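You operate a simulated robot arm through the tools that you are given. There is no shell and no other tool. Be economical: measure what you need, move in short steps, check, and stop when the job is done.

Carry out the task below with a simulated two-armed robot. There is one attempt and no reset: what you move stays moved.

## Task
Take the white felt pad on the top of the blue chest and put it away on the top of the small table. Open the middle drawer of the green bench, fetch the presspaper piece labelled "27" from the inside of the green bench's middle drawer and set it on the shelf under the green bench, then shut the drawer. Put the 35 cable lug from the top of the green bench on the top of the blue bench. Take the blue rag on the rubber mat on the green bench and put it away on the top of the blue bench. Open the top drawer of the green bench, fetch the beige block and set it in the inside of the green bench's top drawer, then shut the drawer. Open the left grey locker door. Do these in any order.
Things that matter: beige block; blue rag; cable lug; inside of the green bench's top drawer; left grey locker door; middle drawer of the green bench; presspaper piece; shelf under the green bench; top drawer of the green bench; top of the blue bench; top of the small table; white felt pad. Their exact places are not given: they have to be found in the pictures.

Only the result counts: the job must be done as asked and must still hold three seconds after the hand-in. Knocking over, shifting, dropping, spilling or breaking anything else fails it.

## Robot
Two 6-joint arms with two-finger parallel grippers on one trunk, on a base that drives. Base frame: it is fixed to the floor where the robot stands at the start and does not move with it; the origin is under the middle of the robot, x ahead of it, y to its left, z up; the surface under the hand at the start is at about z = 0.86. Lengths are in m, angles in rad, forces in N, time in s.
The left shoulder is at the start at [-0.089, 0.177, 0.806], the right one opposite. With the tool pointing down near the work surface each hand reaches from about 0.1 to 0.7 m from the robot's upright axis, wherever it stands, measured 20 degrees to its own side. Places, roughly: beige block (4x4x4 cm) [0, 5.3, 0.9]; blue rag (10x6x4 cm) [0.2, 5.2, 0.9]; cable lug [0.25, 4.75, 0.75]; inside of the green bench's top drawer [0.2, 4.7, 0.7]; left grey locker door [0.5, 9.5, 0.9]; middle drawer of the green bench [0.1, 4.7, 0.5]; presspaper piece [0.25, 4.75, 0.5]; shelf under the green bench [0.4, 5.8, 0.2]; top drawer of the green bench [0.1, 4.7, 0.7]; top of the blue bench [0.6, 7.8, 0.9]; top of the small table [-5.6, 0, 0.8]; white felt pad (10x4x3 cm) [0.6, -0.1, 0.9]. Payload 1.57 kg a hand.
The tool frame of a hand sits at the grasp point between the pads (the TCP): z along the fingers, y along the line on which they close. The tips reach 0.03 m beyond it. The gripper opens to 0.08 m. The fingers are 0.017 m wide and 0.012 m thick; the gripper's body (0.04 by 0.082 m) begins 0.08 m behind the TCP.
Orientation is that of the tool frame in the base frame, as a unit quaternion [x, y, z, w]. With the fingers straight down and closing along the base's y, the tool's x points along the base's -x, its y along +y and its z along -z.

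## Interface
- The arms move only by the tool jog_arm. It takes "left_rows", "right_rows" or both (then of equal length, played together; a hand with none holds still); each is one flat list of numbers, 7 for each row, row after row: the opening in per cent of the stroke, from 0 (shut) to 100 (fully open), then the shift along the tool's x, y, z in m, then the turn, a rotation vector about the tool's x, y, z in rad. In form: [hand, dx, dy, dz, wx, wy, wz, hand, dx, dy, dz, wx, wy, wz, ...]. A call has 1 to 20 rows; each row is the pose to reach, as a shift and turn from the pose commanded when the call began, along the tool's axes at that moment. Rows are played at 5 a second. More than 0.05 m and 0.15 rad between two rows, or a gripper value outside its range, and nothing of the call is played. A pose out of reach is approached as far as the arm can. The call stops where the force on the tool passes 40 N (or 10 N more than at its start, if that is more) or the arm is blocked; 0.2 s more then pass. Each finger travels about 0.072 m/s and halts on what it meets, pressing with about 23 N; the grip force reading is that of the motor and also rises with nothing between the fingers. The clock runs only during rows and for 0.2 s after the last one: add rows that repeat a pose to give the fingers time. The reply holds the time, the measured pose of the TCP, the force on the tool along the base axes, the opening and the grip force, in the units named above and with some noise, with the torque about the TCP (base axes, N m) and any sound that the robot's microphone picked up, and new pictures: "pictures" is both (left out), scene, wrist or none (wrist: the cameras of the hands that moved).
- Cameras (640 x 400 px; columns grow to the right, rows downward): "scene" is now at [0.0541, -0.0213, 1.5452]; the picture's right is [-0.23, -0.97, 0.00], its down [-0.65, 0.15, -0.75] and it looks along [0.73, -0.17, -0.67] (base axes); focal length 254 px, centre (320, 200). "left" rides on the left gripper at [0.072, 0.007, -0.122] in its tool frame; the picture's right is [-0.09, 1.00, 0.00], its down [-0.84, -0.08, -0.54] and it looks along [-0.54, -0.05, 0.84] (tool axes); focal length 238 px, centre (320, 200). "right" rides on the right gripper at [0.072, -0.007, -0.122] in its tool frame; the picture's right is [0.09, 1.00, 0.00], its down [-0.84, 0.08, -0.54] and it looks along [-0.54, 0.05, 0.84] (tool axes); focal length 238 px, centre (320, 200).
- lift_body(by): slides the trunk up (or, below 0, down) by that many m; the arms and the scene camera ride with it, the base frame stays. It gives what a move gives, with no picture.
- steer(legs): drives the robot by 1 to 6 legs, each [ahead, left, turn to the left] in m, m and rad, along the robot's own axes; the way and the turn of a leg run together, so that a leg with both is an arc; at most 1.5 m and 3.142 rad a leg. The arms and the cameras ride along, it lands a little off, and it stops where it bumps. It gives what a move gives, and a new picture of the scene camera.
- pan_tilt(pan, tilt): turns the head with the scene camera to pan (to the left, within 2.496 rad either way) and tilt (down, from -0.506 to 1.204), counted from straight ahead of the robot. It gives what a move gives, and a new picture of the scene camera.
- locate(camera, pixels): for up to 12 pixels [column, row] of the newest picture of that camera ("zoom" is the newest enlarged one), the place [x, y, z] in the base frame of the surface seen there, good to about 0.003 m, but the place of the scene camera against the robot may be out by one fixed shift of up to 0.025 m in any direction. The clock stands still meanwhile.
- zoom(camera, box): a new picture of the part [left, top, right, bottom] of that camera's present view, enlarged. The clock stands still meanwhile.
- job_done(): hands the job in; it is judged then, once.

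Work in short steps. Measure before you move; look again where a grasp or a placing could have gone wrong, and mend it. You have 145 turns and 260 pictures in all, those below and enlarged ones among them. Open the grippers and draw the arms clear of the work before you hand the job in, unless the task says otherwise.

The tools are called after ">>>" as name(argument=value, ...) on one line, values as JSON. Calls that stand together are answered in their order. jog_arm: Moves the arms, as the interface text tells. Its arguments: {"type":"object","properties":{"left_rows":{"type":"array","items":{"type":"number"}},"right_rows":{"type":"array","items":{"type":"number"}},"pictures":{"type":"string","enum":["both","scene","wrist","none"]}},"required":[]} The other tools are called the same way: lift_body (by) slides the trunk up or down; steer (legs) drives the base; pan_tilt (pan, tilt) turns the head that bears the scene camera; locate (camera, pixels) gives the place of the surface under pixels of a picture; zoom (camera, box) takes an enlarged picture of a part of a camera's view; job_done () hands the job in.

At the start:

```text
time_s: 0.0
left_tool_pos: [0.522, 0.143, 1.1041]
left_tcp_rot: [0.0, 1.0, 0.0, 0.0]
left_force: [-0.4, -1.1, 0.5]
left_ft_torque: [0.01, 0.0, 0.01]
left_opening: 0.0801
left_finger_force: 0.0
right_tool_pos: [0.4788, -0.2359, 1.076]
right_tcp_rot: [0.0, 1.0, 0.0, 0.001]
right_force: [0.3, 0.7, -0.4]
right_ft_torque: [-0.01, 0.0, -0.02]
right_opening: 0.0803
right_finger_force: 0.1
trunk travel left (down, up): [-0.25, 0.078]
robot x, y, heading: [-0.0012, 0.0018, -0.002]
head pan, tilt: [-0.234, 0.73]
```

scene: 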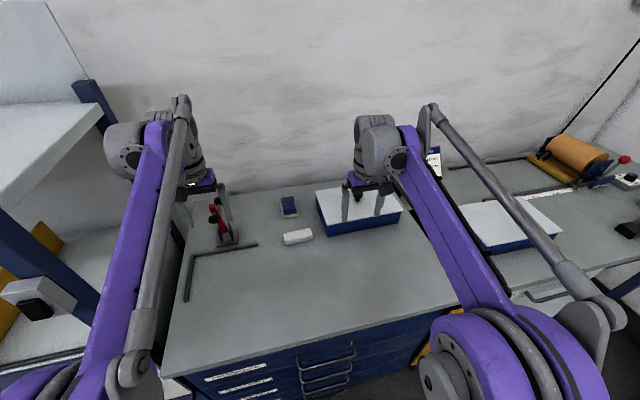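
right: 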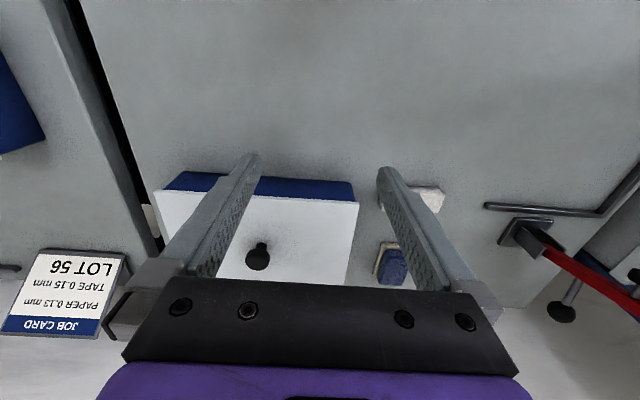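
left: 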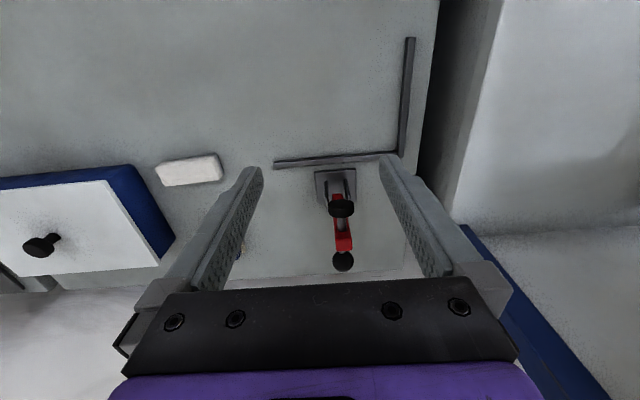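

The white felt pad shows at scene (297,237), right-wrist (428,198), left-wrist (188,170). I measure it in all of these views to get the scene-camera offset as well.

>>> locate(camera="left", pixels=[[188, 165], [160, 170], [217, 160], [190, 182], [345, 150], [240, 235]])

>>> locate(camera="scene", pixels=[[297, 235], [285, 237], [311, 234], [290, 205], [250, 243], [250, 300]])

>>> locate(camera="right", pixels=[[428, 198], [392, 262]])

>>> zoom(camera="left", box=[100, 100, 300, 225])

```text
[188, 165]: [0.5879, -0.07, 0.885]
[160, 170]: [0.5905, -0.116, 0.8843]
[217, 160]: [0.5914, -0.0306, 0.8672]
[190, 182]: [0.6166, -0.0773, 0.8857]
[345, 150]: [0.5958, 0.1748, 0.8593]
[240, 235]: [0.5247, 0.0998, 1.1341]
```

```text
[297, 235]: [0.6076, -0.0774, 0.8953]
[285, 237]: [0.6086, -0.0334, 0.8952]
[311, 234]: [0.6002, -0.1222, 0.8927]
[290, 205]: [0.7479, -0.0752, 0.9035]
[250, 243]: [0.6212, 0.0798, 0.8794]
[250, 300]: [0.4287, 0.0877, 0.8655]
```

```text
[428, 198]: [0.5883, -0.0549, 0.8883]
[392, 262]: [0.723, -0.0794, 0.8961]
```

```text
3.20 times, centred on (200, 162) of left
```

zoom: 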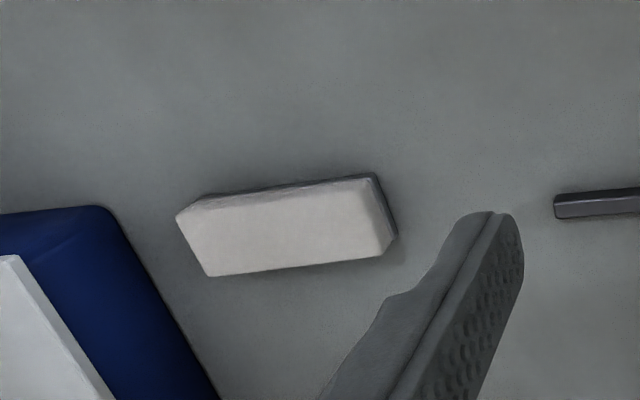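

The pad's top face corners in the zoom are about (195,213), (210,270), (378,250), (362,185). I measure just inside them for centre and axis.

>>> locate(camera="zoom", pixels=[[186, 217], [212, 272], [378, 250], [362, 187], [283, 232], [600, 120]])

```text
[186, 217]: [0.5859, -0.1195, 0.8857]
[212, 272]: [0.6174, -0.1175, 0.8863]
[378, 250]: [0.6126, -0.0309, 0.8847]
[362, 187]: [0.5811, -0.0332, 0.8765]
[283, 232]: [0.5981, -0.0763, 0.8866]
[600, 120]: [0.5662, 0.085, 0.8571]
```

The pad is centred at (0.599,-0.076), top z 0.886, with its long axis about 3° off base y. I turn the right hand 87° and take it above the pad at its present height.

>>> jog_arm(right_rows=[100, -0.011, 0.0145, 0, 0, 0, 0.138, 100, -0.022, 0.029, 0, 0, 0, 0.276, 100, -0.033, 0.0436, 0, 0, 0, 0.414, 100, -0.044, 0.058, 0, 0, 0, 0.552, 100, -0.055, 0.0727, 0, 0, 0, 0.69, 100, -0.066, 0.087, 0, 0, 0, 0.828, 100, -0.077, 0.102, 0, 0, 0, 0.966, 100, -0.088, 0.116, 0, 0, 0, 1.104, 100, -0.099, 0.131, 0, 0, 0, 1.242, 100, -0.11, 0.1455, 0, 0, 0, 1.38, 100, -0.1205, 0.16, 0, 0, 0, 1.518, 100, -0.1205, 0.16, 0.03, 0, 0, 1.518, 100, -0.1205, 0.16, 0.06, 0, 0, 1.518])

```text
time_s: 2.8
left_tool_pos: [0.5198, 0.1421, 1.1061]
left_tcp_rot: [0.0, 1.0, 0.001, 0.001]
left_force: [-0.8, -0.4, -0.3]
left_ft_torque: [-0.03, -0.05, -0.01]
left_opening: 0.0797
left_finger_force: 0.1
right_tool_pos: [0.5973, -0.0751, 1.0159]
right_tcp_rot: [0.688, 0.726, 0.002, 0.001]
right_force: [0.0, 0.1, -0.7]
right_ft_torque: [-0.01, -0.04, 0.02]
right_opening: 0.0801
right_finger_force: 0.1
right hand out of reach, approached as far as the arm can: row 11
trunk travel left (down, up): [-0.25, 0.078]
robot x, y, heading: [-0.0011, -0.0001, -0.001]
head pan, tilt: [-0.234, 0.73]
```

scene: 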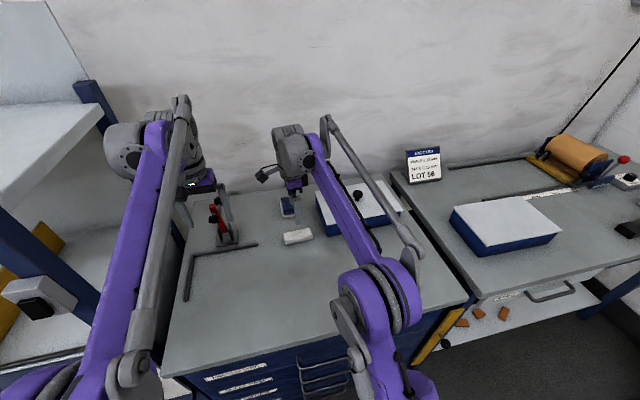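
right: 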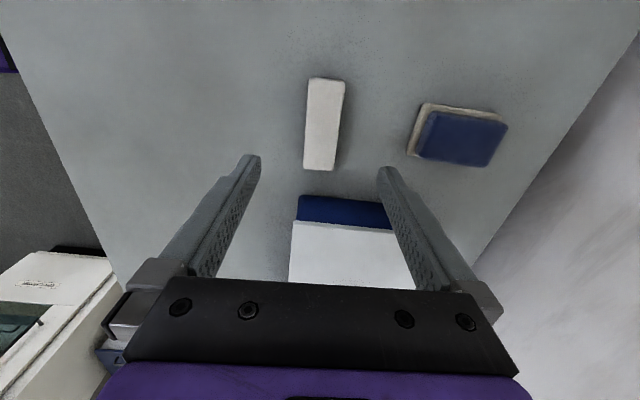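

The hand is aligned over the pad (pad at right-wrist (325,125)). I descend 0.122 m so the tips stop just above the top, then close.

>>> jog_arm(right_rows=[100, 0, 0, 0.03, 0, 0, 0, 100, 0, 0, 0.06, 0, 0, 0, 100, 0, 0, 0.09, 0, 0, 0, 100, 0, 0, 0.108, 0, 0, 0, 100, 0, 0, 0.122, 0, 0, 0, 100, 0, 0, 0.122, 0, 0, 0, 0, 0, 0, 0.122, 0, 0, 0, 0, 0, 0, 0.122, 0, 0, 0, 0, 0, 0, 0.122, 0, 0, 0, 0, 0, 0, 0.122, 0, 0, 0], pictures="wrist")

```text
time_s: 5.0
left_tool_pos: [0.5228, 0.1423, 1.1032]
left_tcp_rot: [0.001, 1.0, -0.001, 0.0]
left_force: [-0.1, -0.4, 0.7]
left_ft_torque: [0.03, 0.03, 0.0]
left_opening: 0.0802
left_finger_force: 0.1
right_tool_pos: [0.5995, -0.0743, 0.894]
right_tcp_rot: [0.689, 0.725, 0.0, 0.001]
right_force: [-0.2, 1.2, 0.2]
right_ft_torque: [-0.04, 0.03, -0.02]
right_opening: 0.0354
right_finger_force: 22.9
trunk travel left (down, up): [-0.25, 0.078]
robot x, y, heading: [0.0008, -0.0022, 0.001]
head pan, tilt: [-0.234, 0.73]
```

right: 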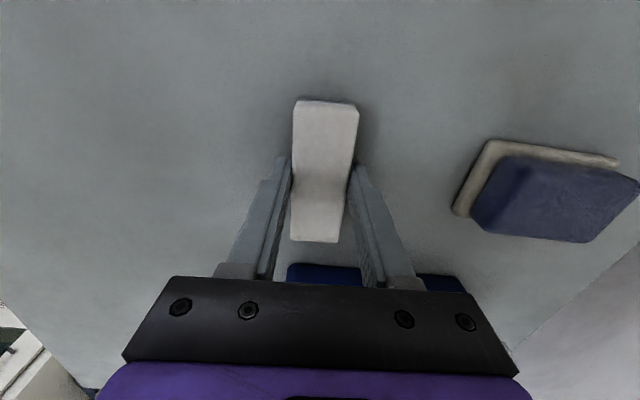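

The grip reads 22.9 N at 35 mm, so the pad is held. I lift it and draw both arms back for driving.

>>> jog_arm(right_rows=[0, 0, 0, -0.04, 0, 0, 0, 0, 0, 0, -0.08, 0, 0, 0, 0, 0, 0, -0.12, 0, 0, 0, 0, 0, 0, -0.16, 0, 0, 0, 0, 0, -0.04, -0.18, 0, 0, 0, 0, 0, -0.08, -0.18, 0, 0, 0, 0, -0.02, -0.12, -0.18, 0, 0, 0, 0, -0.04, -0.16, -0.18, 0, 0, 0, 0, -0.06, -0.2, -0.18, 0, 0, 0], left_rows=[100, 0, 0, 0, 0, 0, 0, 100, 0, 0, -0.01, 0, 0, 0, 100, 0, 0, -0.02, 0, 0, 0, 100, 0, 0, -0.03, 0, 0, 0, 100, 0.04, 0, -0.03, 0, 0, 0, 100, 0.08, 0, -0.03, 0, 0, 0, 100, 0.12, 0, -0.03, 0, 0, 0, 100, 0.16, 0, -0.03, 0, 0, 0, 100, 0.18, 0, -0.03, 0, 0, 0], pictures="none")

>>> pan_tilt(pan=2.4, tilt=0.3)

>>> pan_tilt(pan=1.2, tilt=0.3)

```text
time_s: 7.0
left_tool_pos: [0.3412, 0.1414, 1.1349]
left_tcp_rot: [0.0, 1.0, 0.0, 0.001]
left_force: [-0.7, 0.6, 0.8]
left_ft_torque: [0.0, 0.0, -0.02]
left_opening: 0.08
left_finger_force: 0.0
right_tool_pos: [0.3988, -0.146, 1.0764]
right_tcp_rot: [0.688, 0.726, 0.001, 0.0]
right_force: [-0.9, 0.5, -1.0]
right_ft_torque: [0.0, -0.03, -0.01]
right_opening: 0.0357
right_finger_force: 22.6
trunk travel left (down, up): [-0.25, 0.078]
robot x, y, heading: [-0.0018, -0.0019, 0.004]
head pan, tilt: [-0.234, 0.73]
```

```text
time_s: 9.4
left_tool_pos: [0.3418, 0.1419, 1.1347]
left_tcp_rot: [0.0, 1.0, 0.001, 0.0]
left_force: [0.5, -0.1, -0.2]
left_ft_torque: [0.02, 0.0, 0.02]
left_opening: 0.0801
left_finger_force: 0.0
right_tool_pos: [0.4015, -0.1458, 1.0755]
right_tcp_rot: [0.688, 0.725, 0.0, 0.0]
right_force: [-0.3, 0.1, -1.5]
right_ft_torque: [0.01, 0.04, -0.02]
right_opening: 0.0355
right_finger_force: 22.7
trunk travel left (down, up): [-0.25, 0.078]
robot x, y, heading: [0.0001, 0.0012, 0.002]
head pan, tilt: [2.4, 0.3]
```

scene: 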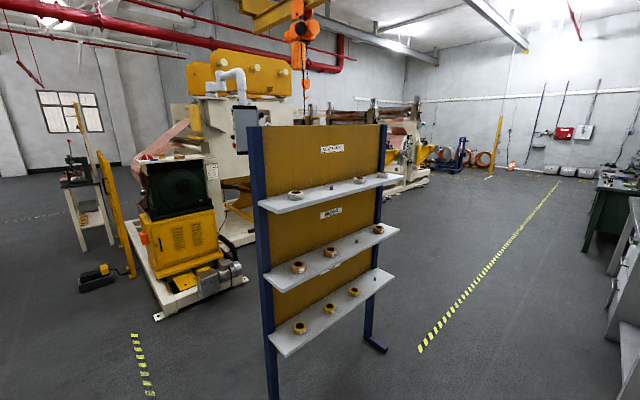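

```text
time_s: 10.8
left_tool_pos: [0.3416, 0.1415, 1.1347]
left_tcp_rot: [0.0, 1.0, 0.0, 0.0]
left_force: [-0.5, 0.8, -0.5]
left_ft_torque: [-0.02, 0.01, 0.04]
left_opening: 0.0803
left_finger_force: 0.0
right_tool_pos: [0.401, -0.1452, 1.0749]
right_tcp_rot: [0.689, 0.725, 0.0, 0.0]
right_force: [-0.7, -0.1, -0.1]
right_ft_torque: [0.01, 0.01, 0.01]
right_opening: 0.0356
right_finger_force: 23.4
trunk travel left (down, up): [-0.25, 0.078]
robot x, y, heading: [-0.0015, -0.003, -0.002]
head pan, tilt: [1.201, 0.3]
```

scene: 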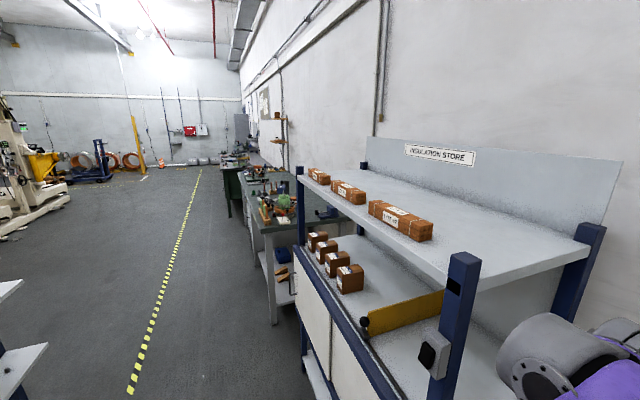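

The small table appears to be the one with the bench press at (85,180) in the pan-2.4 picture. I look behind from the other side to plan a path.

>>> pan_tilt(pan=-2.45, tilt=0.35)

>>> locate(camera="scene", pixels=[[320, 200], [200, 300], [450, 300], [100, 250], [550, 250], [320, 350], [600, 200], [600, 350]])

>>> pan_tilt(pan=2.45, tilt=0.35)

>>> locate(camera="scene", pixels=[[85, 176], [110, 175], [118, 210], [130, 265], [200, 300], [300, 300], [290, 395], [400, 340], [100, 300], [20, 180], [145, 340], [265, 265]])

```text
time_s: 13.8
left_tool_pos: [0.3417, 0.1412, 1.1346]
left_tcp_rot: [0.0, 1.0, 0.0, 0.0]
left_force: [0.7, 0.4, 0.0]
left_ft_torque: [0.02, -0.01, 0.0]
left_opening: 0.0801
left_finger_force: 0.0
right_tool_pos: [0.4011, -0.1443, 1.0748]
right_tcp_rot: [0.688, 0.726, 0.0, 0.0]
right_force: [0.7, -0.2, -0.6]
right_ft_torque: [0.03, -0.01, 0.0]
right_opening: 0.0358
right_finger_force: 23.0
trunk travel left (down, up): [-0.25, 0.078]
robot x, y, heading: [-0.0023, 0.0036, 0.001]
head pan, tilt: [-2.45, 0.351]
```

scene: 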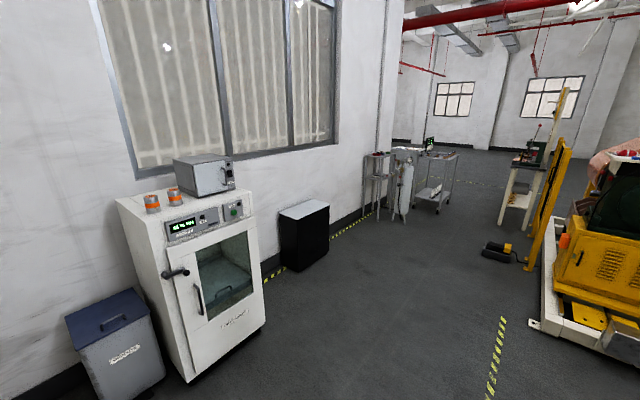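

```text
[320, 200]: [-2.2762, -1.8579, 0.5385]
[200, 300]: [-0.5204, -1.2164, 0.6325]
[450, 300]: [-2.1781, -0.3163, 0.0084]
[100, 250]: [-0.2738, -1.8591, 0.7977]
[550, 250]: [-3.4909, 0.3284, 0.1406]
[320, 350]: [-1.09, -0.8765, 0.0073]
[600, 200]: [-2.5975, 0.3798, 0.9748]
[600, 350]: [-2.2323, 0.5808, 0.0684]
```

```text
time_s: 17.7
left_tool_pos: [0.3417, 0.1419, 1.1355]
left_tcp_rot: [0.0, 1.0, 0.0, 0.0]
left_force: [-0.7, -0.4, 0.5]
left_ft_torque: [0.01, 0.03, 0.0]
left_opening: 0.0801
left_finger_force: 0.0
right_tool_pos: [0.4001, -0.1456, 1.0749]
right_tcp_rot: [0.689, 0.725, 0.0, 0.001]
right_force: [0.3, 0.7, -0.7]
right_ft_torque: [-0.02, 0.0, 0.0]
right_opening: 0.0356
right_finger_force: 22.8
trunk travel left (down, up): [-0.25, 0.078]
robot x, y, heading: [-0.0026, 0.0019, -0.001]
head pan, tilt: [2.45, 0.351]
```

scene: 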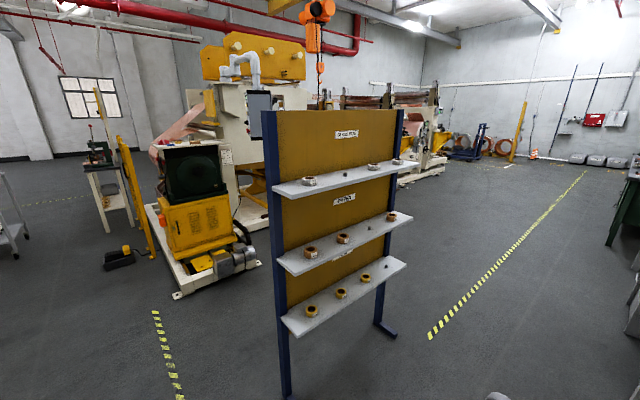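

```text
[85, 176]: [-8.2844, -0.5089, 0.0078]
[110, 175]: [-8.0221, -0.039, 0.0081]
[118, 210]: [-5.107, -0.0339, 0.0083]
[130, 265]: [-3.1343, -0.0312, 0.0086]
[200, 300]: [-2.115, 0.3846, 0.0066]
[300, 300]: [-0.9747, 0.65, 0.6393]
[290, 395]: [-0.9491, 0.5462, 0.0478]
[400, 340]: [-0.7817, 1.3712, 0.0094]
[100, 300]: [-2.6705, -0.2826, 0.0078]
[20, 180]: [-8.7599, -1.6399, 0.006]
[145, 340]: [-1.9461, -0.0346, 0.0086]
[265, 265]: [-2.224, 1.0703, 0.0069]
```

The lane is clear at y≈-0.3…-0.7 between rack (y>0.55) and oven (y<-1.2). I back out, turn around to the right, and drive toward the table.

>>> steer(legs=[[-0.4, -0.3, 0], [0, 0, -3.14], [1.5, 0.35, 0], [1.2, 0, 0]])

>>> pan_tilt(pan=-0.2, tilt=0.35)

```text
refused: leg 3 is longer than a leg can be; nothing moved
```

```text
time_s: 20.0
left_tool_pos: [0.3421, 0.141, 1.1345]
left_tcp_rot: [0.0, 1.0, 0.001, 0.0]
left_force: [-0.6, 0.4, -0.2]
left_ft_torque: [-0.01, 0.01, -0.01]
left_opening: 0.0801
left_finger_force: 0.0
right_tool_pos: [0.3998, -0.1453, 1.0755]
right_tcp_rot: [0.688, 0.726, 0.001, -0.001]
right_force: [-0.1, 0.1, -1.4]
right_ft_torque: [0.0, 0.0, 0.0]
right_opening: 0.0357
right_finger_force: 22.9
trunk travel left (down, up): [-0.25, 0.078]
robot x, y, heading: [-0.0016, 0.0004, -0.002]
head pan, tilt: [-0.201, 0.351]
```

scene: 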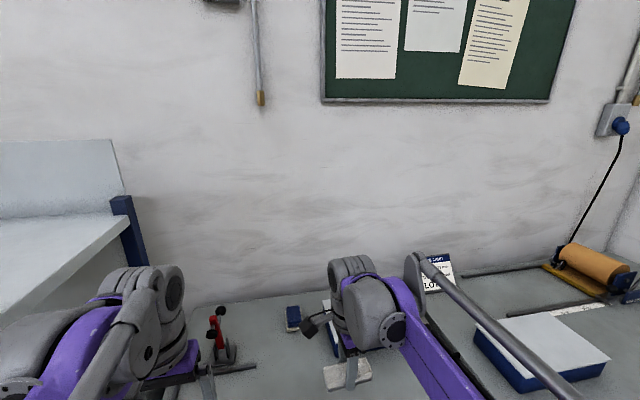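

Leg 3 was slightly too long; I repeat with shorter legs.

>>> steer(legs=[[-0.4, -0.3, 0], [0, 0, -3.14], [1.4, 0.35, 0], [1.3, 0, 0]])

```text
time_s: 43.5
left_tool_pos: [-3.4431, -0.8203, 1.1352]
left_tcp_rot: [1.0, 0.002, -0.001, -0.001]
left_force: [1.0, 0.0, 0.0]
left_ft_torque: [-0.01, 0.02, -0.03]
left_opening: 0.0801
left_finger_force: 0.2
right_tool_pos: [-3.502, -0.5326, 1.0754]
right_tcp_rot: [0.726, -0.688, -0.001, 0.0]
right_force: [0.5, -0.1, -0.7]
right_ft_torque: [-0.01, 0.0, 0.03]
right_opening: 0.0354
right_finger_force: 23.4
trunk travel left (down, up): [-0.25, 0.078]
robot x, y, heading: [-3.0988, -0.6768, -3.142]
head pan, tilt: [-0.201, 0.351]
```

scene: 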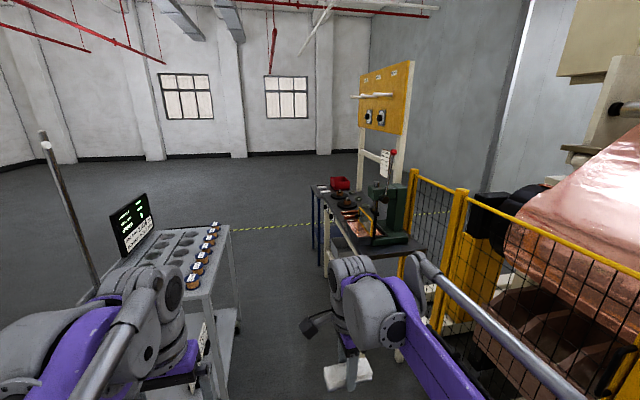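

The table with the press is at (360,220); I zoom in and measure its top and the cart.

>>> zoom(camera="scene", box=[280, 130, 460, 280])

>>> locate(camera="scene", pixels=[[316, 188], [345, 250], [425, 245], [350, 202], [335, 240], [240, 330], [190, 240], [325, 195], [405, 200], [350, 220], [230, 240], [210, 290]])

```text
2.67 times, centred on (370, 205) of scene
```

zoom: 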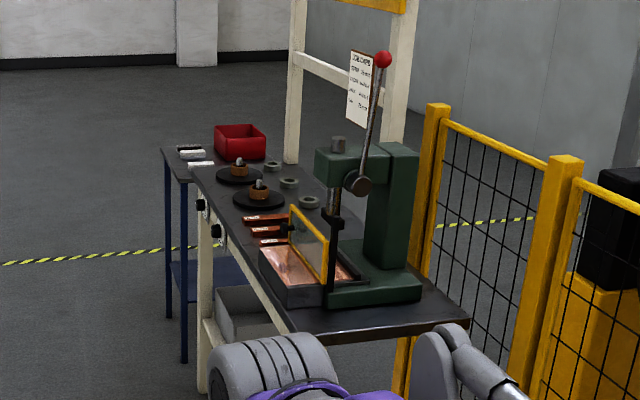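

```text
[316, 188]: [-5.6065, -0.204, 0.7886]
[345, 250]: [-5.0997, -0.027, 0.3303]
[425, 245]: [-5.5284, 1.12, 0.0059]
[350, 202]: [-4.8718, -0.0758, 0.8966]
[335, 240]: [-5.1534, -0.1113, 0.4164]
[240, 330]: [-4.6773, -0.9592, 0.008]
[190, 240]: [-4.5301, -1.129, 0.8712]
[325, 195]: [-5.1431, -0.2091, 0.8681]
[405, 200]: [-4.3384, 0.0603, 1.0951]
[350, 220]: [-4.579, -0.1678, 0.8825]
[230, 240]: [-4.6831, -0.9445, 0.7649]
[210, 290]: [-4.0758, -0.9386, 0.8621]
```

The small table is the blue-legged one beyond the press table, top z≈0.79 at (-5.6,-0.2). The gap between press table (y≈-0.2) and cart (y≈-0.94) is about 0.74 m, so I look down at my own base to check its width.

>>> pan_tilt(pan=0, tilt=1.204)

>>> pan_tilt(pan=1.5, tilt=1.204)

```text
time_s: 44.7
left_tool_pos: [-3.4421, -0.8207, 1.1338]
left_tcp_rot: [1.0, 0.001, 0.0, -0.001]
left_force: [-0.1, -0.4, 0.4]
left_ft_torque: [0.0, 0.0, -0.01]
left_opening: 0.0801
left_finger_force: 0.1
right_tool_pos: [-3.504, -0.5341, 1.0748]
right_tcp_rot: [0.727, -0.687, 0.0, 0.0]
right_force: [-0.4, -0.1, -1.7]
right_ft_torque: [0.0, -0.01, 0.02]
right_opening: 0.0354
right_finger_force: 23.4
trunk travel left (down, up): [-0.25, 0.078]
robot x, y, heading: [-3.1013, -0.6801, -3.14]
head pan, tilt: [0.0, 1.201]
```

scene: 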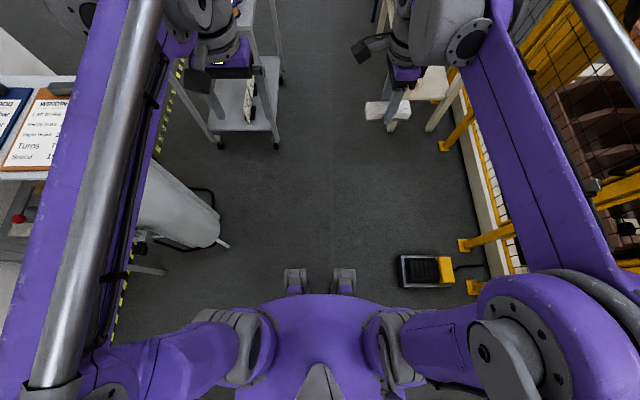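

```text
time_s: 46.3
left_tool_pos: [-3.4432, -0.8198, 1.1343]
left_tcp_rot: [1.0, 0.001, 0.0, -0.001]
left_force: [-0.1, -0.1, 0.4]
left_ft_torque: [-0.03, 0.0, 0.03]
left_opening: 0.0803
left_finger_force: 0.0
right_tool_pos: [-3.5032, -0.5329, 1.0744]
right_tcp_rot: [0.727, -0.687, 0.0, -0.001]
right_force: [-0.4, 0.9, -0.7]
right_ft_torque: [-0.01, 0.01, -0.01]
right_opening: 0.0355
right_finger_force: 22.7
trunk travel left (down, up): [-0.25, 0.078]
robot x, y, heading: [-3.1038, -0.6791, -3.141]
head pan, tilt: [1.499, 1.201]
```

scene: 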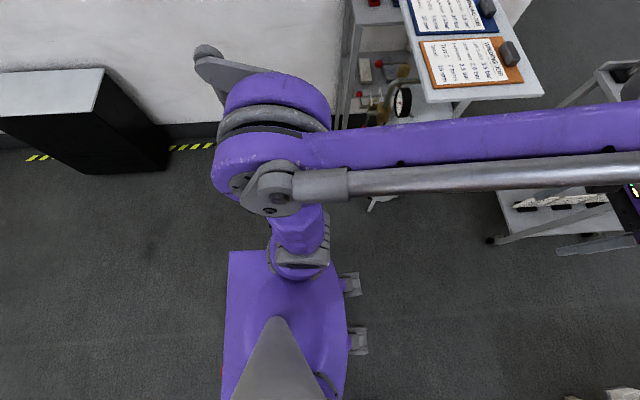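

The elbows stick out wider than the base. I measure the base's left edge and the left elbow's outermost point.

>>> locate(camera="scene", pixels=[[240, 255], [330, 255], [205, 55], [280, 85], [310, 230], [352, 340], [215, 150], [640, 110]])

>>> pan_tilt(pan=0, tilt=1.204)

>>> locate(camera="scene", pixels=[[300, 275], [345, 275], [208, 225], [225, 243], [160, 268], [275, 147], [282, 80], [235, 375], [600, 300], [450, 155], [445, 130], [120, 380]])

```text
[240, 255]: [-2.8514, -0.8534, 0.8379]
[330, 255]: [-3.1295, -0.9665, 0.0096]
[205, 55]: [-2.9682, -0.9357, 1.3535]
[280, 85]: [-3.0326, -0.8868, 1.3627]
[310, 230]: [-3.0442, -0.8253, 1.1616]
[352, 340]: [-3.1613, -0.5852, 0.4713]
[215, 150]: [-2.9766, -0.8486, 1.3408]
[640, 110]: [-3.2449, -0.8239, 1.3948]
```

```text
time_s: 47.9
left_tool_pos: [-3.4427, -0.8211, 1.1353]
left_tcp_rot: [1.0, 0.001, 0.0, 0.0]
left_force: [-0.7, 0.7, -0.3]
left_ft_torque: [0.0, 0.01, 0.0]
left_opening: 0.08
left_finger_force: 0.1
right_tool_pos: [-3.503, -0.5338, 1.0762]
right_tcp_rot: [0.727, -0.687, -0.001, -0.001]
right_force: [0.9, -0.6, -1.6]
right_ft_torque: [-0.02, 0.04, 0.01]
right_opening: 0.0353
right_finger_force: 23.8
trunk travel left (down, up): [-0.25, 0.078]
robot x, y, heading: [-3.0983, -0.6771, -3.142]
head pan, tilt: [0.0, 1.201]
```

scene: 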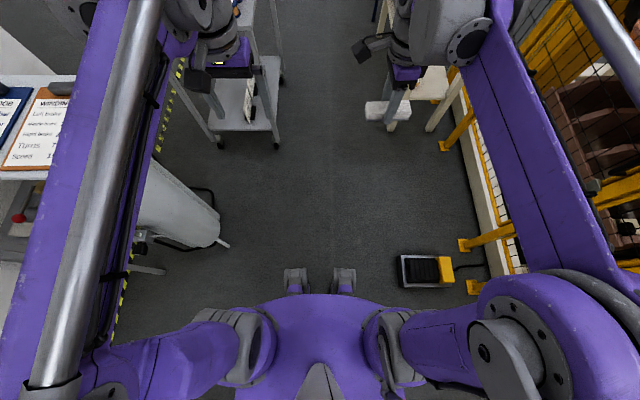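

```text
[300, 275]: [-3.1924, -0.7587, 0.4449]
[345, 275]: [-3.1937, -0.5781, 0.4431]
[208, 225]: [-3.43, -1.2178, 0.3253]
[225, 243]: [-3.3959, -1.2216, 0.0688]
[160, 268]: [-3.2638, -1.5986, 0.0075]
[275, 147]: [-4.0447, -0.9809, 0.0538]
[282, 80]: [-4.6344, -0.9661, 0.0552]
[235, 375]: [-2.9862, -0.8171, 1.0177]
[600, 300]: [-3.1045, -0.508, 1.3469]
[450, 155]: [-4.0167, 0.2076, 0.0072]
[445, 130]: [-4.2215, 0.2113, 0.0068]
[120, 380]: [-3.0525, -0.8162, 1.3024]
```

Base and elbows stay within about ±0.28 m of centre, so a drive along y≈-0.57 fits. I shift right 0.1 and go through the gap.

>>> pan_tilt(pan=-0.4, tilt=0.6)

>>> steer(legs=[[0.4, -0.105, 0], [1.3, 0, 0]])

```text
time_s: 48.9
left_tool_pos: [-3.4432, -0.8202, 1.1346]
left_tcp_rot: [1.0, 0.0, 0.0, 0.0]
left_force: [-0.5, -0.3, 0.6]
left_ft_torque: [-0.05, 0.0, 0.02]
left_opening: 0.0801
left_finger_force: 0.1
right_tool_pos: [-3.5015, -0.534, 1.074]
right_tcp_rot: [0.727, -0.687, 0.0, 0.0]
right_force: [-0.5, -0.2, -2.2]
right_ft_torque: [0.01, 0.02, -0.01]
right_opening: 0.0353
right_finger_force: 23.0
trunk travel left (down, up): [-0.25, 0.078]
robot x, y, heading: [-3.1008, -0.6757, -3.14]
head pan, tilt: [-0.4, 0.6]
```

scene: 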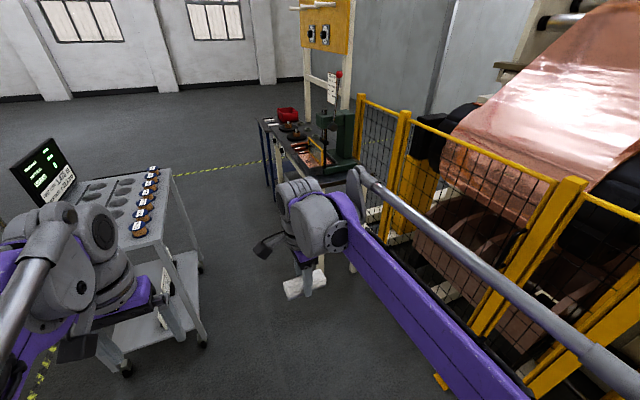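

```text
time_s: 57.6
left_tool_pos: [-5.1418, -0.7211, 1.1353]
left_tcp_rot: [1.0, 0.003, 0.0, 0.0]
left_force: [1.2, 0.1, -0.5]
left_ft_torque: [-0.03, 0.0, 0.01]
left_opening: 0.0801
left_finger_force: 0.1
right_tool_pos: [-5.2038, -0.4333, 1.0748]
right_tcp_rot: [0.727, -0.686, 0.001, 0.0]
right_force: [-0.4, -0.2, -0.6]
right_ft_torque: [0.0, -0.01, 0.01]
right_opening: 0.0357
right_finger_force: 22.8
trunk travel left (down, up): [-0.25, 0.078]
robot x, y, heading: [-4.8031, -0.5773, -3.134]
head pan, tilt: [-0.4, 0.6]
```

scene: 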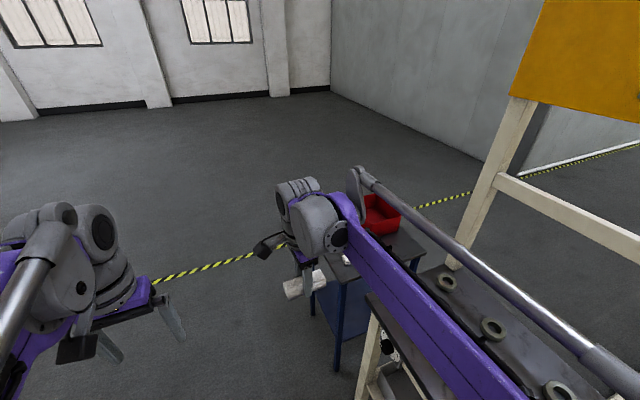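

The small table (blue legs) is at (370,260) with a red bin. I drive on 0.55 m, edging left, and look right.

>>> steer(legs=[[0.6, 0.1, 0]])

>>> pan_tilt(pan=-1.3, tilt=0.75)

>>> locate(camera="scene", pixels=[[320, 200], [200, 200], [250, 250], [350, 250], [450, 250], [320, 300]])

```text
time_s: 61.0
left_tool_pos: [-5.7375, -0.823, 1.1348]
left_tcp_rot: [1.0, 0.003, 0.0, 0.0]
left_force: [-0.3, -0.4, -0.2]
left_ft_torque: [-0.02, 0.0, 0.02]
left_opening: 0.08
left_finger_force: 0.0
right_tool_pos: [-5.7977, -0.5375, 1.0759]
right_tcp_rot: [0.728, -0.686, 0.0, 0.0]
right_force: [-0.2, 0.1, -0.5]
right_ft_torque: [-0.02, 0.01, -0.05]
right_opening: 0.0356
right_finger_force: 22.5
trunk travel left (down, up): [-0.25, 0.078]
robot x, y, heading: [-5.3977, -0.6795, -3.133]
head pan, tilt: [-0.4, 0.6]
```

scene: 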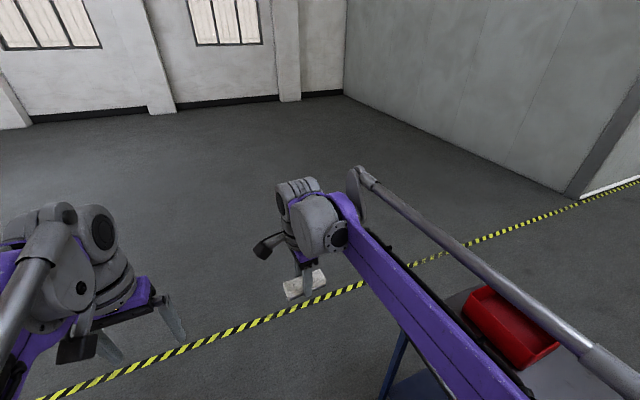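

```text
time_s: 62.2
left_tool_pos: [-5.7373, -0.8236, 1.1359]
left_tcp_rot: [1.0, 0.003, 0.0, -0.001]
left_force: [-0.3, 0.7, -0.2]
left_ft_torque: [-0.03, 0.03, -0.01]
left_opening: 0.08
left_finger_force: 0.1
right_tool_pos: [-5.7983, -0.5371, 1.0753]
right_tcp_rot: [0.728, -0.686, -0.001, 0.0]
right_force: [0.4, 0.0, -1.3]
right_ft_torque: [-0.02, -0.02, 0.01]
right_opening: 0.0356
right_finger_force: 22.8
trunk travel left (down, up): [-0.25, 0.078]
robot x, y, heading: [-5.3961, -0.6816, -3.133]
head pan, tilt: [-1.3, 0.75]
```

scene: 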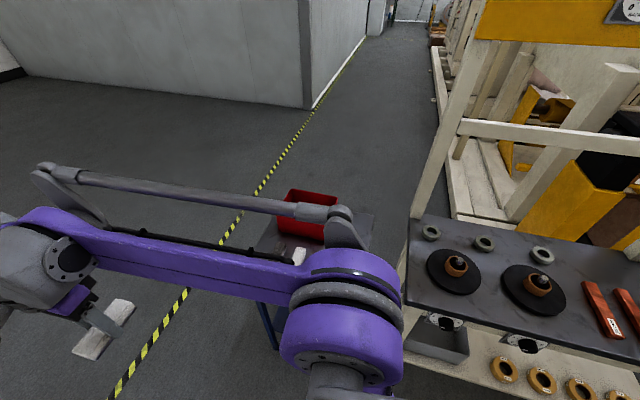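

```text
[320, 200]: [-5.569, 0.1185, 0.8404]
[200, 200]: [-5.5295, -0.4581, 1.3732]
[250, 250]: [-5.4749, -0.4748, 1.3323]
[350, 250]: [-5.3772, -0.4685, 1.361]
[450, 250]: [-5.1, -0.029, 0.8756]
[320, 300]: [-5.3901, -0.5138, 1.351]
```

I turn right to face the table; arms stay above 1.0 m, well over the 0.79 m top.

>>> pan_tilt(pan=0, tilt=0.9)

>>> steer(legs=[[0.15, 0, -1.57]])

```text
time_s: 63.7
left_tool_pos: [-5.738, -0.8228, 1.1355]
left_tcp_rot: [1.0, 0.004, 0.001, 0.0]
left_force: [0.2, -0.2, 0.0]
left_ft_torque: [-0.02, -0.01, 0.0]
left_opening: 0.0799
left_finger_force: 0.0
right_tool_pos: [-5.7988, -0.5375, 1.0754]
right_tcp_rot: [0.727, -0.686, 0.0, 0.0]
right_force: [-0.5, 0.3, -1.0]
right_ft_torque: [-0.01, 0.01, -0.02]
right_opening: 0.0356
right_finger_force: 22.9
trunk travel left (down, up): [-0.25, 0.078]
robot x, y, heading: [-5.3961, -0.6795, -3.138]
head pan, tilt: [0.0, 0.901]
```

scene: 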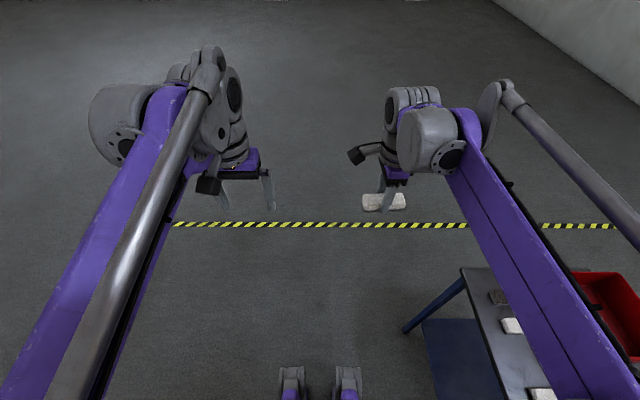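

```text
time_s: 67.9
left_tool_pos: [-5.6344, -0.2432, 1.1352]
left_tcp_rot: [-0.707, 0.708, -0.001, -0.001]
left_force: [-0.8, 0.1, -0.9]
left_ft_torque: [0.02, 0.01, 0.0]
left_opening: 0.0801
left_finger_force: 0.1
right_tool_pos: [-5.3479, -0.1843, 1.0759]
right_tcp_rot: [-0.026, 1.0, -0.001, 0.0]
right_force: [0.8, -0.9, -0.1]
right_ft_torque: [0.01, -0.01, 0.02]
right_opening: 0.0354
right_finger_force: 22.9
trunk travel left (down, up): [-0.25, 0.078]
robot x, y, heading: [-5.4935, -0.5867, 1.568]
head pan, tilt: [0.0, 0.901]
```

scene: 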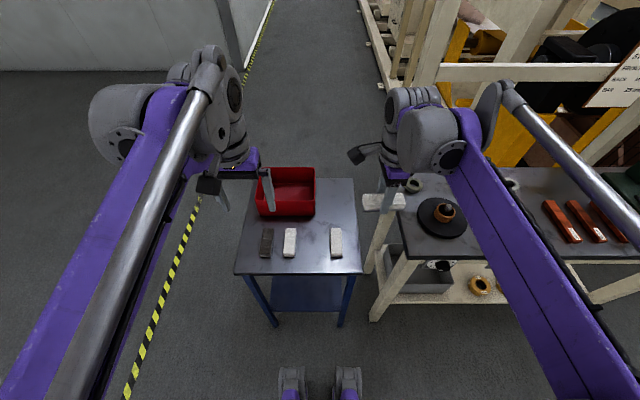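

The table has a red bin and three pads (265,243), (290,243), (336,243); the back right part around (338,205) and front strip are free. I measure.

>>> locate(camera="scene", pixels=[[238, 272], [358, 272], [353, 182], [338, 205], [336, 230], [336, 255], [315, 214], [313, 243], [290, 230], [290, 255], [316, 172], [380, 200]])

>>> locate(camera="scene", pixels=[[366, 200], [403, 205], [330, 205], [347, 205], [315, 190]])

```text
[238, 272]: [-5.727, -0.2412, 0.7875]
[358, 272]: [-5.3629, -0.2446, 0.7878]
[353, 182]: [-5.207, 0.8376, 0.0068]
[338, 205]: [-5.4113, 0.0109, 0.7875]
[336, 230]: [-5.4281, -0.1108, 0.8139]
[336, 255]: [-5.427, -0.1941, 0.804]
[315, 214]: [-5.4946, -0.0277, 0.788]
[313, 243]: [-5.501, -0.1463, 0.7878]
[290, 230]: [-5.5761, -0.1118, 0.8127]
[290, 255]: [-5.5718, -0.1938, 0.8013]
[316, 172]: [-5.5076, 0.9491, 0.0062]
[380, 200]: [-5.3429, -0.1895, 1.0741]
```

```text
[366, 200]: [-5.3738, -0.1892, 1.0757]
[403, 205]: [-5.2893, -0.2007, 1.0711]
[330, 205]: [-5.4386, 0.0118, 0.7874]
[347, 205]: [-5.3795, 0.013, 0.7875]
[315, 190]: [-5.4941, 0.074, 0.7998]
```

Free target: (-5.425, 0.03) with the pad lying along y, between the bin (x<-5.495) and the edge (x=-5.36). I move over it and turn the hand back by 87°.

>>> jog_arm(right_rows=[0, 0.006, 0.02, 0, 0, 0, -0.138, 0, 0.012, 0.04, 0, 0, 0, -0.276, 0, 0.018, 0.06, 0, 0, 0, -0.414, 0, 0.024, 0.08, 0, 0, 0, -0.552, 0, 0.03, 0.1, 0, 0, 0, -0.69, 0, 0.036, 0.12, 0, 0, 0, -0.828, 0, 0.042, 0.14, 0, 0, 0, -0.966, 0, 0.048, 0.16, 0, 0, 0, -1.104, 0, 0.054, 0.18, 0, 0, 0, -1.242, 0, 0.06, 0.2, 0, 0, 0, -1.38, 0, 0.066, 0.218, 0, 0, 0, -1.518, 0, 0.066, 0.218, 0.04, 0, 0, -1.518, 0, 0.066, 0.218, 0.08, 0, 0, -1.518, 0, 0.066, 0.218, 0.12, 0, 0, -1.518])

```text
time_s: 70.9
left_tool_pos: [-5.6353, -0.2423, 1.1342]
left_tcp_rot: [0.707, -0.707, 0.0, 0.0]
left_force: [0.6, -0.2, 1.2]
left_ft_torque: [-0.01, 0.0, 0.02]
left_opening: 0.0801
left_finger_force: 0.1
right_tool_pos: [-5.4249, 0.0308, 0.9532]
right_tcp_rot: [-0.707, 0.707, 0.001, 0.001]
right_force: [-0.5, 0.4, -1.7]
right_ft_torque: [-0.03, -0.01, 0.01]
right_opening: 0.0355
right_finger_force: 23.0
right hand out of reach, approached as far as the arm can: row 10, 11, 12
trunk travel left (down, up): [-0.25, 0.078]
robot x, y, heading: [-5.4913, -0.5858, 1.568]
head pan, tilt: [0.0, 0.901]
```

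scene: 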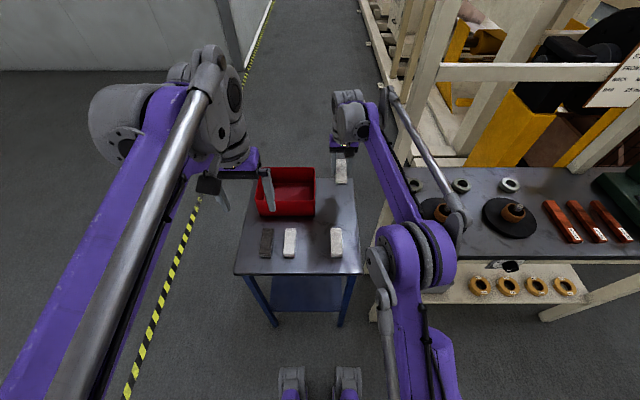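
right: 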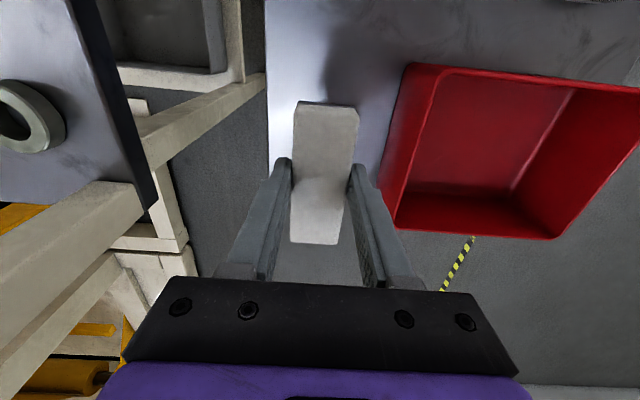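

The lower part of the picture shows floor near (330,265), so the table's far edge may be close. I measure it.

>>> locate(camera="right", pixels=[[280, 60], [275, 160], [275, 200], [310, 255], [370, 160], [372, 200], [365, 130], [330, 90]])

>>> zoom(camera="right", box=[220, 60, 460, 260])

```text
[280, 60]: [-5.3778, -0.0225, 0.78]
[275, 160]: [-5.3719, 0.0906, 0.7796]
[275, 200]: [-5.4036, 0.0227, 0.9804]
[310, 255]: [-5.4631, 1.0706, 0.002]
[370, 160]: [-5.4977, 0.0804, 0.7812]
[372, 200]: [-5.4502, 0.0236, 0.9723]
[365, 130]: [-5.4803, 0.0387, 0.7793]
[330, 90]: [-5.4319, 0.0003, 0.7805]
```

```text
2.00 times, centred on (340, 160) of right
```

zoom: 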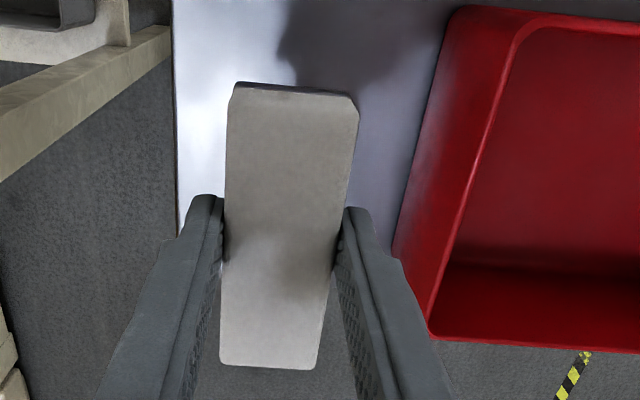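

Table top is z=0.780 here; I shift the pad 0.035 m nearer the robot to keep off the far edge, then lower it (TCP to 0.817) and release gently.

>>> jog_arm(right_rows=[0, 0.035, 0, 0, 0, 0, 0, 0, 0.035, 0, 0.045, 0, 0, 0, 0, 0.035, 0, 0.09, 0, 0, 0, 0, 0.035, 0, 0.115, 0, 0, 0, 0, 0.035, 0, 0.126, 0, 0, 0, 0, 0.035, 0, 0.135, 0, 0, 0, 0, 0.035, 0, 0.135, 0, 0, 0], pictures="wrist")

```text
time_s: 72.5
left_tool_pos: [-5.6339, -0.2431, 1.1356]
left_tcp_rot: [-0.707, 0.707, 0.0, 0.0]
left_force: [0.9, -0.5, 0.2]
left_ft_torque: [0.0, 0.01, 0.01]
left_opening: 0.0799
left_finger_force: 0.0
right_tool_pos: [-5.4231, -0.0053, 0.819]
right_tcp_rot: [0.707, -0.707, 0.0, -0.001]
right_force: [0.9, 0.6, 0.1]
right_ft_torque: [0.02, 0.02, 0.0]
right_opening: 0.0356
right_finger_force: 23.6
trunk travel left (down, up): [-0.25, 0.078]
robot x, y, heading: [-5.4947, -0.5843, 1.57]
head pan, tilt: [0.0, 0.901]
```

right: 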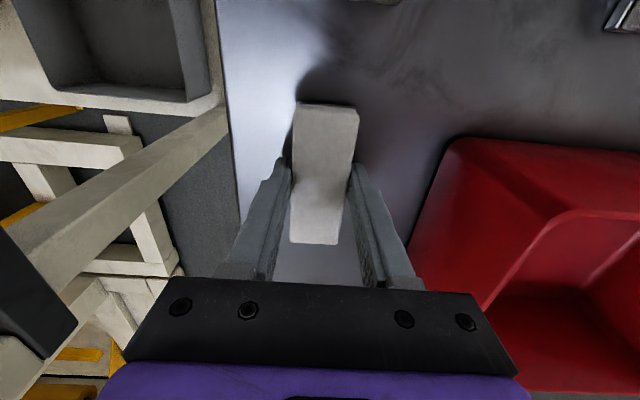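

The vertical load is near zero, so it is about at the surface. I lower 2 mm more, open moderately, and lift away.

>>> jog_arm(right_rows=[0, 0, 0, 0.002, 0, 0, 0, 75, 0, 0, 0.002, 0, 0, 0, 75, 0, 0, 0.002, 0, 0, 0, 75, 0, 0, 0.002, 0, 0, 0, 75, 0, 0, -0.02, 0, 0, 0, 75, 0, 0, -0.06, 0, 0, 0, 75, 0, 0, -0.1, 0, 0, 0, 75, 0, 0, -0.15, 0, 0, 0, 75, 0, 0, -0.2, 0, 0, 0, 75, 0, 0, -0.25, 0, 0, 0, 100, 0.04, 0, -0.26, 0, 0, 0, 100, 0.09, 0, -0.26, 0, 0, 0, 100, 0.14, 0, -0.26, 0, 0, 0, 100, 0.19, 0, -0.26, 0, 0, 0, 100, 0.23, 0, -0.26, 0, 0, 0], pictures="scene")

```text
time_s: 75.7
left_tool_pos: [-5.6341, -0.2438, 1.1338]
left_tcp_rot: [0.707, -0.707, 0.0, 0.001]
left_force: [-0.5, -0.4, 0.5]
left_ft_torque: [-0.01, 0.03, 0.02]
left_opening: 0.08
left_finger_force: 0.1
right_tool_pos: [-5.4236, -0.2369, 1.0812]
right_tcp_rot: [-0.707, 0.708, 0.001, 0.001]
right_force: [0.7, -0.1, -0.2]
right_ft_torque: [-0.02, -0.02, -0.04]
right_opening: 0.08
right_finger_force: 0.0
trunk travel left (down, up): [-0.25, 0.078]
robot x, y, heading: [-5.4943, -0.5867, 1.574]
head pan, tilt: [0.0, 0.901]
```

scene: 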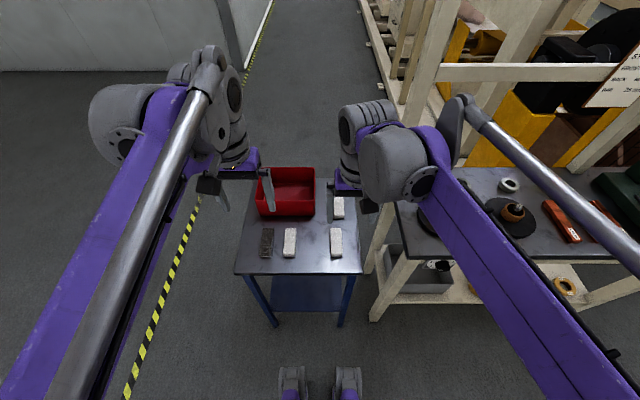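

The pad rests on the table at (339,207). I turn right and drive back through the gap to the open floor near the start.

>>> steer(legs=[[0, 0, -1.572], [1.3, 0, 0], [0.45, 0, 0], [0.35, -0.08, 0], [1.4, 0, 0], [1.2, 0.2, 0]])

>>> steer(legs=[[0.35, 0, 1.57]])

>>> pan_tilt(pan=0, tilt=0.35)

>>> locate(camera="scene", pixels=[[320, 300], [200, 300], [400, 300], [320, 200], [420, 220], [480, 250]])

```text
time_s: 102.6
left_tool_pos: [-0.4677, -0.3041, 1.1359]
left_tcp_rot: [-0.007, 1.0, 0.0, -0.001]
left_force: [-0.4, 0.4, -0.1]
left_ft_torque: [0.0, -0.02, 0.0]
left_opening: 0.0801
left_finger_force: 0.1
right_tool_pos: [-0.4561, -0.5141, 1.0801]
right_tcp_rot: [-0.007, 1.0, 0.001, 0.001]
right_force: [0.3, -0.4, -0.4]
right_ft_torque: [-0.04, 0.0, 0.0]
right_opening: 0.08
right_finger_force: 0.2
trunk travel left (down, up): [-0.25, 0.078]
robot x, y, heading: [-0.8081, -0.4505, 0.013]
head pan, tilt: [0.0, 0.901]
```

scene: 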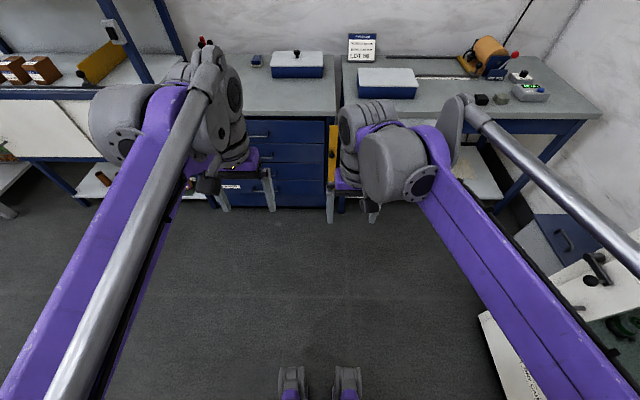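

```text
time_s: 106.8
left_tool_pos: [-0.7309, 0.1164, 1.1357]
left_tcp_rot: [0.711, -0.703, 0.0, 0.0]
left_force: [0.7, -0.1, -0.5]
left_ft_torque: [0.02, 0.01, 0.06]
left_opening: 0.0801
left_finger_force: 0.1
right_tool_pos: [-0.5202, 0.1272, 1.0796]
right_tcp_rot: [0.711, -0.703, 0.0, 0.0]
right_force: [-0.3, 0.0, 0.1]
right_ft_torque: [0.02, 0.05, -0.02]
right_opening: 0.0799
right_finger_force: 0.0
trunk travel left (down, up): [-0.25, 0.078]
robot x, y, heading: [-0.59, -0.2285, 1.583]
head pan, tilt: [0.0, 0.901]
cut short: leg 1
```

scene: 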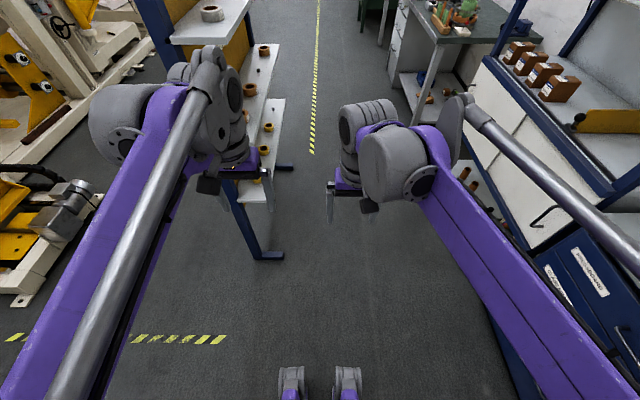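

```text
time_s: 107.8
left_tool_pos: [-0.7307, 0.1165, 1.1363]
left_tcp_rot: [0.711, -0.704, 0.0, 0.0]
left_force: [-0.7, 0.8, 0.4]
left_ft_torque: [-0.04, 0.0, 0.03]
left_opening: 0.0798
left_finger_force: 0.0
right_tool_pos: [-0.5206, 0.1266, 1.0799]
right_tcp_rot: [0.711, -0.703, 0.001, 0.001]
right_force: [0.3, -0.2, 0.5]
right_ft_torque: [0.01, 0.01, 0.0]
right_opening: 0.0798
right_finger_force: 0.0
trunk travel left (down, up): [-0.25, 0.078]
robot x, y, heading: [-0.5868, -0.2222, 1.578]
head pan, tilt: [0.0, 0.351]
```

scene: 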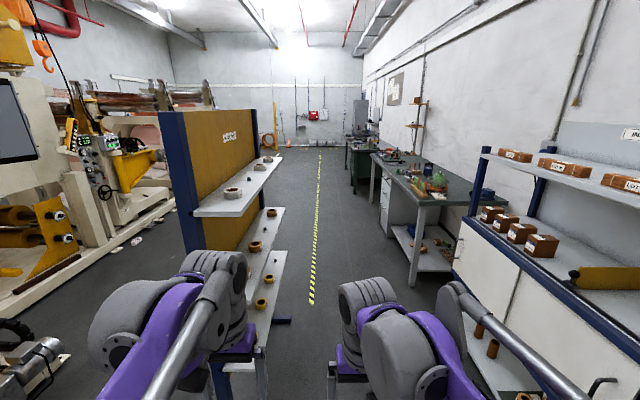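

```text
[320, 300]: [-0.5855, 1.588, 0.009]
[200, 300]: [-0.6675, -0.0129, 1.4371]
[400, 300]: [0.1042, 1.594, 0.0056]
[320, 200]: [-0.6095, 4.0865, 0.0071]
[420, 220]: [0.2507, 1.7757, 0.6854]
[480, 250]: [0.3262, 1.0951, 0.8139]
```

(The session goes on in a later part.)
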